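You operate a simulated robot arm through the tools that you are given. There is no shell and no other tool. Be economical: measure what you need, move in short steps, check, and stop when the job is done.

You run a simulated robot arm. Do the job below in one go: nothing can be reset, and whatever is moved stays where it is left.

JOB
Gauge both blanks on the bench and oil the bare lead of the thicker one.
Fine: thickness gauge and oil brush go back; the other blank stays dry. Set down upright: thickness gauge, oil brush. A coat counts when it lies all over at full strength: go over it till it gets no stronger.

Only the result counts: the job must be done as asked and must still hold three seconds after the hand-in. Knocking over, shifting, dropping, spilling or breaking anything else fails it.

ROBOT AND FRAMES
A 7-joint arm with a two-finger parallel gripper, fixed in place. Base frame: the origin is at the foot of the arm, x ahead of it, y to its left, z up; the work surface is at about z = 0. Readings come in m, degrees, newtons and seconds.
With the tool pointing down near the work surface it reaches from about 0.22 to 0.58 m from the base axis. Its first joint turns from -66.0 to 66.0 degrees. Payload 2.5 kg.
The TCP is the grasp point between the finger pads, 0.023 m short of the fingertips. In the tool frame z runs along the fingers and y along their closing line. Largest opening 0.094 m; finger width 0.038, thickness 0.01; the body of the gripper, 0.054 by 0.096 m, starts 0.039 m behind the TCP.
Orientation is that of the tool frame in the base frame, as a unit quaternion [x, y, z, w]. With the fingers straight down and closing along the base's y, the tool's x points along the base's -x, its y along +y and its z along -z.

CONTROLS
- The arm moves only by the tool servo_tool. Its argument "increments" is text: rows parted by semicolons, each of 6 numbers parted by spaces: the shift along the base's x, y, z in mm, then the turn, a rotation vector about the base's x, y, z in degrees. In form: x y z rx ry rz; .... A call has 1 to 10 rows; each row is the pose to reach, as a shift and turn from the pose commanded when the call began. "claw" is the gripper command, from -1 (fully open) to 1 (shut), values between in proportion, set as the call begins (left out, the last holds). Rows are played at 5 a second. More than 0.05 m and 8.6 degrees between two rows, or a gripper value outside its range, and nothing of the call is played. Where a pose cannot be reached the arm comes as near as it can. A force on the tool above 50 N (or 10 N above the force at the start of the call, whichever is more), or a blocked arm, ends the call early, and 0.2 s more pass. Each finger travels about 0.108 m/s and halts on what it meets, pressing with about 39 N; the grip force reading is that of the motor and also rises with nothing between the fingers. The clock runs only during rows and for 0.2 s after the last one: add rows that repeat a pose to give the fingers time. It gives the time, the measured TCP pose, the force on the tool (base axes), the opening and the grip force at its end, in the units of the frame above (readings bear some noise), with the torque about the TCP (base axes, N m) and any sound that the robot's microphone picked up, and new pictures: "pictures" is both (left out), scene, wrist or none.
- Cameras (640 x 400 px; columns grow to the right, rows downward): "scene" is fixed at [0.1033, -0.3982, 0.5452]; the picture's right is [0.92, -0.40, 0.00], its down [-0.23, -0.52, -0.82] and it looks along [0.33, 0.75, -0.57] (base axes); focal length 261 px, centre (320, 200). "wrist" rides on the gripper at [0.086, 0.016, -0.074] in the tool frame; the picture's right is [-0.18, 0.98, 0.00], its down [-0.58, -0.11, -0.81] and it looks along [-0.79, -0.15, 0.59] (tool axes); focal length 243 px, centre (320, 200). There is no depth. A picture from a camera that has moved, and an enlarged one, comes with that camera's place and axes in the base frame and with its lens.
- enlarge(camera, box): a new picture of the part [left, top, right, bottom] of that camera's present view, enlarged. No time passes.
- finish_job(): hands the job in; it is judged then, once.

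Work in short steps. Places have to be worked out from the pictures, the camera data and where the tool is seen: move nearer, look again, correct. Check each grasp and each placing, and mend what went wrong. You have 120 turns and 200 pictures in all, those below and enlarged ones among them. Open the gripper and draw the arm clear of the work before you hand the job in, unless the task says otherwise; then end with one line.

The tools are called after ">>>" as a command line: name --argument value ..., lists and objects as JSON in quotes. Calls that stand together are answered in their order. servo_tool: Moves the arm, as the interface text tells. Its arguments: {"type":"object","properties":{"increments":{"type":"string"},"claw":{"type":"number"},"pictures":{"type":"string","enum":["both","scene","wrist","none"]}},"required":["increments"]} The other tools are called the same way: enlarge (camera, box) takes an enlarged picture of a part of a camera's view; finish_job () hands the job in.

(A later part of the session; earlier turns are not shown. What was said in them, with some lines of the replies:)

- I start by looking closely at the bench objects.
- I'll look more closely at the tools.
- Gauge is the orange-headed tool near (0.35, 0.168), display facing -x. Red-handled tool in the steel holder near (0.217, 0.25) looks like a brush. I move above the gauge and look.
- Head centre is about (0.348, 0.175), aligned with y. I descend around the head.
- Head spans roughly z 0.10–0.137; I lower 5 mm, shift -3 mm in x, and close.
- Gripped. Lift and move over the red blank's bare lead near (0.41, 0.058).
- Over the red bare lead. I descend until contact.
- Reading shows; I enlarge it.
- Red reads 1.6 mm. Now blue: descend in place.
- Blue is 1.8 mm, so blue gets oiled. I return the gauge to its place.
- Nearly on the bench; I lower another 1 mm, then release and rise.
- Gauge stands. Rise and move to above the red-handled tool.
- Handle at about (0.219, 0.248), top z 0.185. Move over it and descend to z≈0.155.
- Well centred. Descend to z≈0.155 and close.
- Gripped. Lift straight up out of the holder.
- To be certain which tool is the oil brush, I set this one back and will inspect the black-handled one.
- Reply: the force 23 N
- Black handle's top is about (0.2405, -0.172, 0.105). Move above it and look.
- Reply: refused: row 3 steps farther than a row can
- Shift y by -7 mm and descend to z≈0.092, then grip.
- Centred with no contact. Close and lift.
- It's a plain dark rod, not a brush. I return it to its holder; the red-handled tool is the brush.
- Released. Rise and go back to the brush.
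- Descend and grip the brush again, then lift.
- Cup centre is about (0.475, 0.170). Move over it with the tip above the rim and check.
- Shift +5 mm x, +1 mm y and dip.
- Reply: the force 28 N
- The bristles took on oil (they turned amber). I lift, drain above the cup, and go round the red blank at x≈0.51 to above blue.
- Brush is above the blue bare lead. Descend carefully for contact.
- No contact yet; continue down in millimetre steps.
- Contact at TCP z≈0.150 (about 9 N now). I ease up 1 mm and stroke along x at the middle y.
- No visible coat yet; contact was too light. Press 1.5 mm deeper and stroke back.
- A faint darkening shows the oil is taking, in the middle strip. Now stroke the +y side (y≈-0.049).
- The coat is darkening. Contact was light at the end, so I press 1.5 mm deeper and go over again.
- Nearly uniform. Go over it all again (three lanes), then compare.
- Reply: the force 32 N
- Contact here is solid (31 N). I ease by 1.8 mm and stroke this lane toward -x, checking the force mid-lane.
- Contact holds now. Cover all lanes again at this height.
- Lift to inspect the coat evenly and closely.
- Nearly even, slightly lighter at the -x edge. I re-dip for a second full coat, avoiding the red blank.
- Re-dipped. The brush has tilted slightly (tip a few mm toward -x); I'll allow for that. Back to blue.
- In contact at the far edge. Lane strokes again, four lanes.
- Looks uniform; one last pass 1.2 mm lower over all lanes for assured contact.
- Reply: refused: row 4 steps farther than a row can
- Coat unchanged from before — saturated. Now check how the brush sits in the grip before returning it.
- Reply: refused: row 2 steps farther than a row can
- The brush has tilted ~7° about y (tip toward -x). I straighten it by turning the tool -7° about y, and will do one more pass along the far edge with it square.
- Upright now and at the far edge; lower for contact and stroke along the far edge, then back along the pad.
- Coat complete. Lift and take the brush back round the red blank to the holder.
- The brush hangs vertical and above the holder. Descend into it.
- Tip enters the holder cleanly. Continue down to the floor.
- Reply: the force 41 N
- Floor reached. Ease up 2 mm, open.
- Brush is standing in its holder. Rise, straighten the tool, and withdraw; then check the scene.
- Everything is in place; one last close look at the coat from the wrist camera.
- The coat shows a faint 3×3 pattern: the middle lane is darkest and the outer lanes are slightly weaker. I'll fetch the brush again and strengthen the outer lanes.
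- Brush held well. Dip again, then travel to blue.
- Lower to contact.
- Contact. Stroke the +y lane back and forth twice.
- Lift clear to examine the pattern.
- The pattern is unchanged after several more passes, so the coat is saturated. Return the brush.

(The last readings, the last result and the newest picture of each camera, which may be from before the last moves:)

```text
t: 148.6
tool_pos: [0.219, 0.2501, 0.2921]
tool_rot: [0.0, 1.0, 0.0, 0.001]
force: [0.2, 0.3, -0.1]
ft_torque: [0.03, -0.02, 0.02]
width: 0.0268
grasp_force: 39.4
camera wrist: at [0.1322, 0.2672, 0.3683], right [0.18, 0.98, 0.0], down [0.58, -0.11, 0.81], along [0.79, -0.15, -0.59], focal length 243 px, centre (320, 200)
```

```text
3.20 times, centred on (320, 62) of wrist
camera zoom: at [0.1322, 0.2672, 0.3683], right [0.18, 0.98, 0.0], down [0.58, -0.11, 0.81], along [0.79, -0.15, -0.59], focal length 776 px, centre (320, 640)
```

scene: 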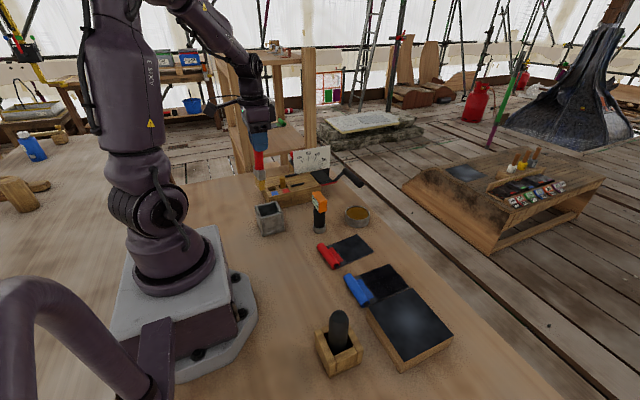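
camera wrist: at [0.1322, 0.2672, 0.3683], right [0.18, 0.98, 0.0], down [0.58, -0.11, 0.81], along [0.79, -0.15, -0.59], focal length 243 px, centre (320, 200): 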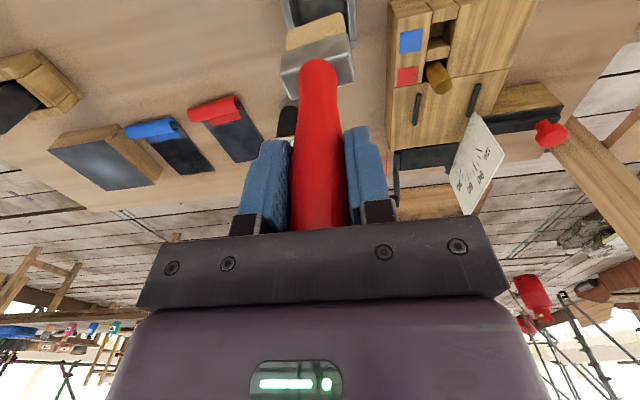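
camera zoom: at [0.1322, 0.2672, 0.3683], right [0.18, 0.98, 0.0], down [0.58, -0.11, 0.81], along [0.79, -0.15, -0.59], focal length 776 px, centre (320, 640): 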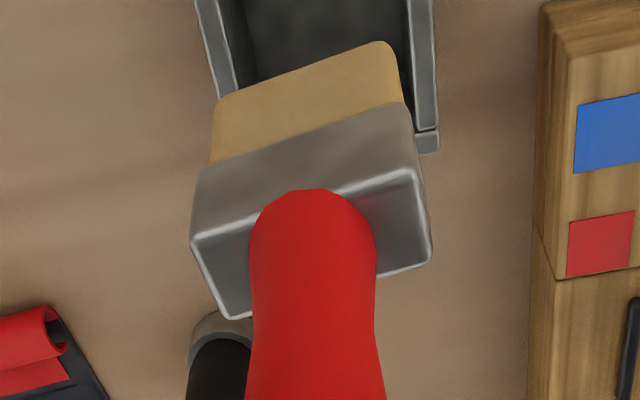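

The brush is tilted ~6.5° about y and slightly yawed again; I turn the tool to square it and check.

>>> servo_tool --increments "0 0 0 0 -3 -2.5; 0 0 0 0 -6.5 -5; 0 0 0 0 -6.5 -5; 0 0 -60 0 -6.5 -5" --pictures "none"

>>> servo_tool --increments "0 0 0 0 -3 -2.5; 0 0 0 0 -6.5 -5; 0 0 -30 0 -6.5 -5; 0 0 -60 0 -6.5 -5; 0 0 -82 0 -6.5 -5; 0 0 -82 0 -6.5 -5" --pictures "scene"

>>> enlarge --camera "scene" --box '[220, 120, 320, 245]'

>>> enlarge --camera "wrist" --box '[220, 0, 420, 125]'

```text
refused: row 4 steps farther than a row can; nothing moved
```

```text
t: 150.0
tool_pos: [0.2198, 0.2503, 0.211]
tool_rot: [0.044, 0.997, 0.0, 0.057]
force: [0.0, -0.6, -0.6]
ft_torque: [-0.02, 0.0, -0.01]
width: 0.0265
grasp_force: 39.1
```

scene: 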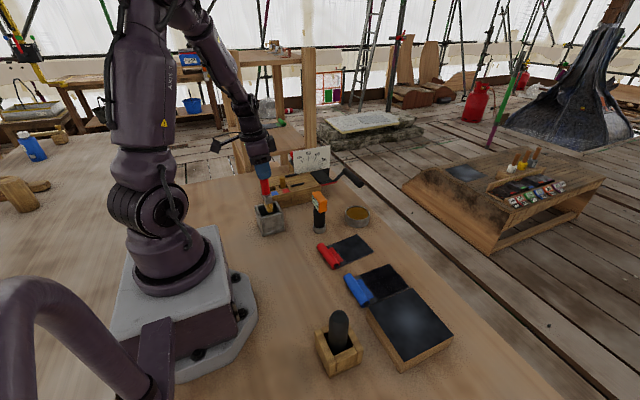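

```text
3.20 times, centred on (270, 182) of scene
camera zoom: at [0.1033, -0.3982, 0.5452], right [0.92, -0.4, 0.0], down [-0.23, -0.52, -0.82], along [0.33, 0.75, -0.57], focal length 834 px, centre (480, 256)
```

zoom: 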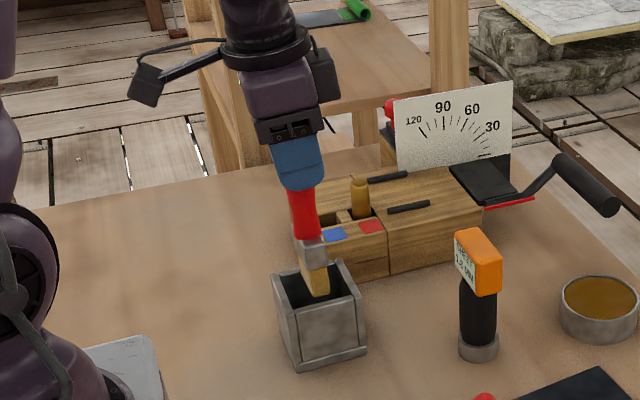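

```text
3.20 times, centred on (320, 62) of wrist
camera zoom: at [0.1264, 0.276, 0.276], right [0.27, 0.96, 0.03], down [0.47, -0.16, 0.87], along [0.84, -0.22, -0.5], focal length 776 px, centre (320, 640)
```

zoom: 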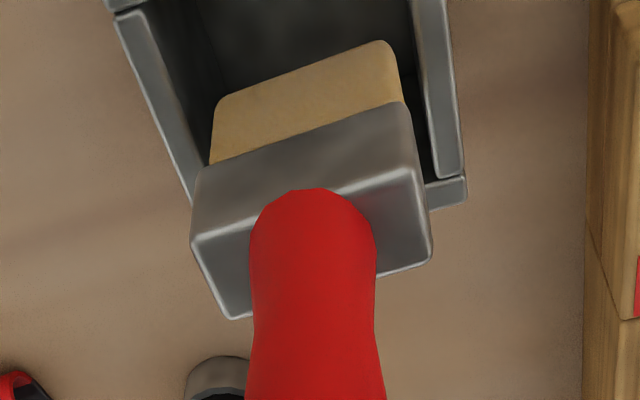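

Square with the holder. Continue down.

>>> servo_tool --increments "0 0 -25 0 0 0; 0 0 -45 0 0 0; 0 0 -54 0 0 0; 0 0 -57 0 0 0; 0 0 -59 0 0 0; 0 0 -59 0 0 0" --pictures "none"

```text
t: 151.4
tool_pos: [0.2194, 0.2506, 0.1529]
tool_rot: [0.043, 0.997, 0.0, 0.057]
force: [-6.0, -2.8, 27.4]
ft_torque: [-0.67, 0.94, -0.05]
width: 0.0262
grasp_force: 38.8
```

On the floor of the holder (27 N). Ease 1.5 mm, release, rise and square the tool.

>>> servo_tool --increments "0 0 1.5 0 0 0; 0 0 1.5 0 0 0" --pictures "none"

>>> servo_tool --increments "0 0 0 0 0 0; 0 0 0 0 0 0; 0 0 0 0 0 0; 0 0 0 0 0 0; 0 0 0 0 0 0" --claw -1 --pictures "none"

>>> servo_tool --increments "0 0 40 0 0 0; 0 0 80 0 0 0; 0 0 120 0 0 0; 0 0 150 0 3 2; 0 0 165 0 6 5; 40 -25 165 0 6 5; 80 -50 175 0 6 5; 100 -80 200 0 6 5; 100 -80 200 0 6 5"

>>> enlarge --camera "scene" --box '[230, 150, 390, 250]'

>>> enlarge --camera "scene" --box '[300, 220, 460, 385]'

>>> enlarge --camera "scene" --box '[360, 262, 412, 302]'

```text
t: 152.0
tool_pos: [0.2185, 0.2513, 0.1536]
tool_rot: [0.043, 0.997, 0.0, 0.057]
force: [1.1, 1.2, 2.3]
ft_torque: [-0.08, -0.12, 0.04]
width: 0.0266
grasp_force: 38.6
```

```text
t: 153.2
tool_pos: [0.2179, 0.251, 0.1538]
tool_rot: [0.044, 0.997, 0.0, 0.058]
force: [0.1, -0.5, -0.8]
ft_torque: [-0.02, 0.01, 0.01]
width: 0.094
grasp_force: 0.0
```

```text
t: 155.2
tool_pos: [0.3211, 0.1702, 0.353]
tool_rot: [0.0, 1.0, 0.0, 0.005]
force: [-0.5, -0.6, 0.7]
ft_torque: [0.04, 0.0, -0.01]
width: 0.0939
grasp_force: 0.0
camera wrist: at [0.2329, 0.1883, 0.4272], right [0.18, 0.98, 0.0], down [0.57, -0.11, 0.81], along [0.8, -0.15, -0.58], focal length 243 px, centre (320, 200)
```

scene: 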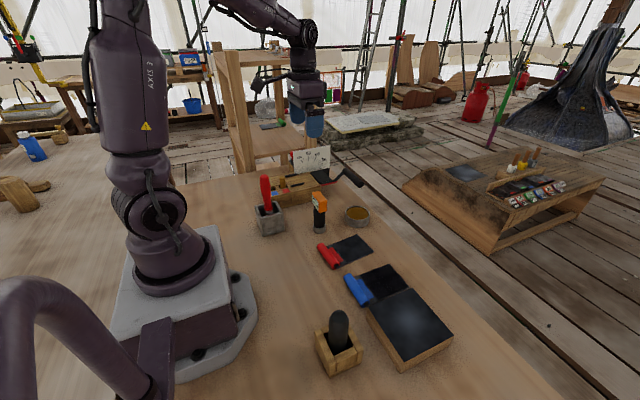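
wrist: 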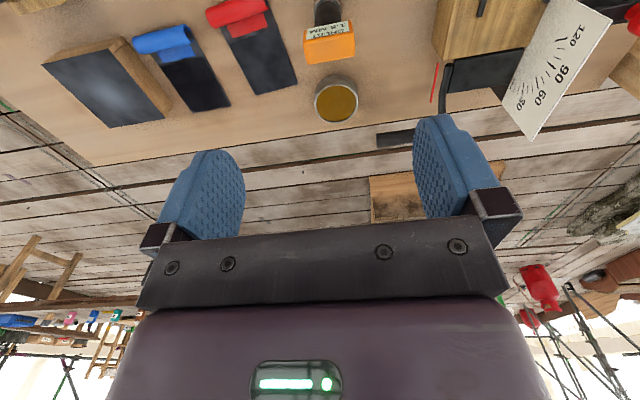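

```text
4.00 times, centred on (310, 200) of scene
camera zoom: at [0.1033, -0.3982, 0.5452], right [0.92, -0.4, 0.0], down [-0.23, -0.52, -0.82], along [0.33, 0.75, -0.57], focal length 1043 px, centre (360, 200)
```

zoom: 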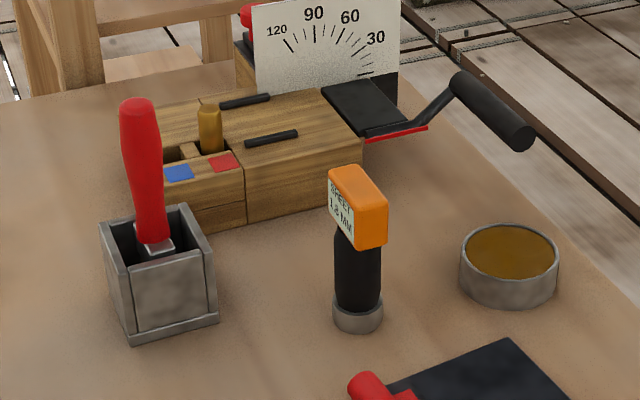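

```text
2.42 times, centred on (380, 302) of scene
camera zoom: at [0.1033, -0.3982, 0.5452], right [0.92, -0.4, 0.0], down [-0.23, -0.52, -0.82], along [0.33, 0.75, -0.57], focal length 632 px, centre (174, -48)
```

zoom: 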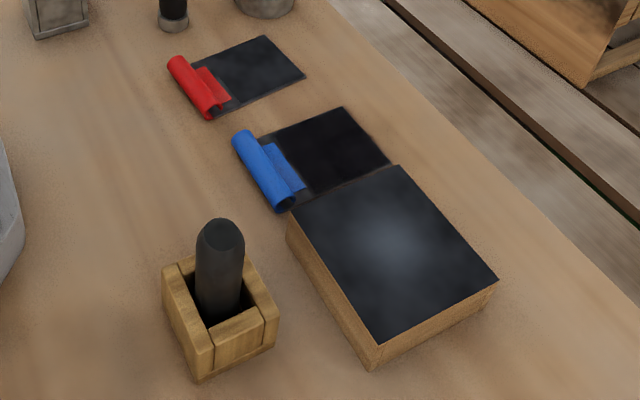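

```text
10.00 times, centred on (386, 282) of scene
camera zoom: at [0.1033, -0.3982, 0.5452], right [0.92, -0.4, 0.0], down [-0.23, -0.52, -0.82], along [0.33, 0.75, -0.57], focal length 2606 px, centre (-340, -620)
```

zoom: 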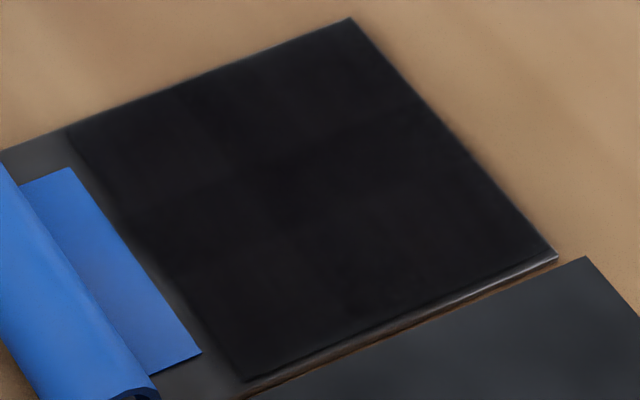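

The coat is even and the gauge, brush and rod are all standing in their places. The arm is clear, so I hand in.

>>> finish_job

```text
The job is handed in.
```

I gauged both blanks (red 1.6 mm, blue 1.8 mm) and oiled the blue one's bare lead until more strokes no longer darkened it; the red blank was never oiled, and the gauge and brush are back upright in their places.
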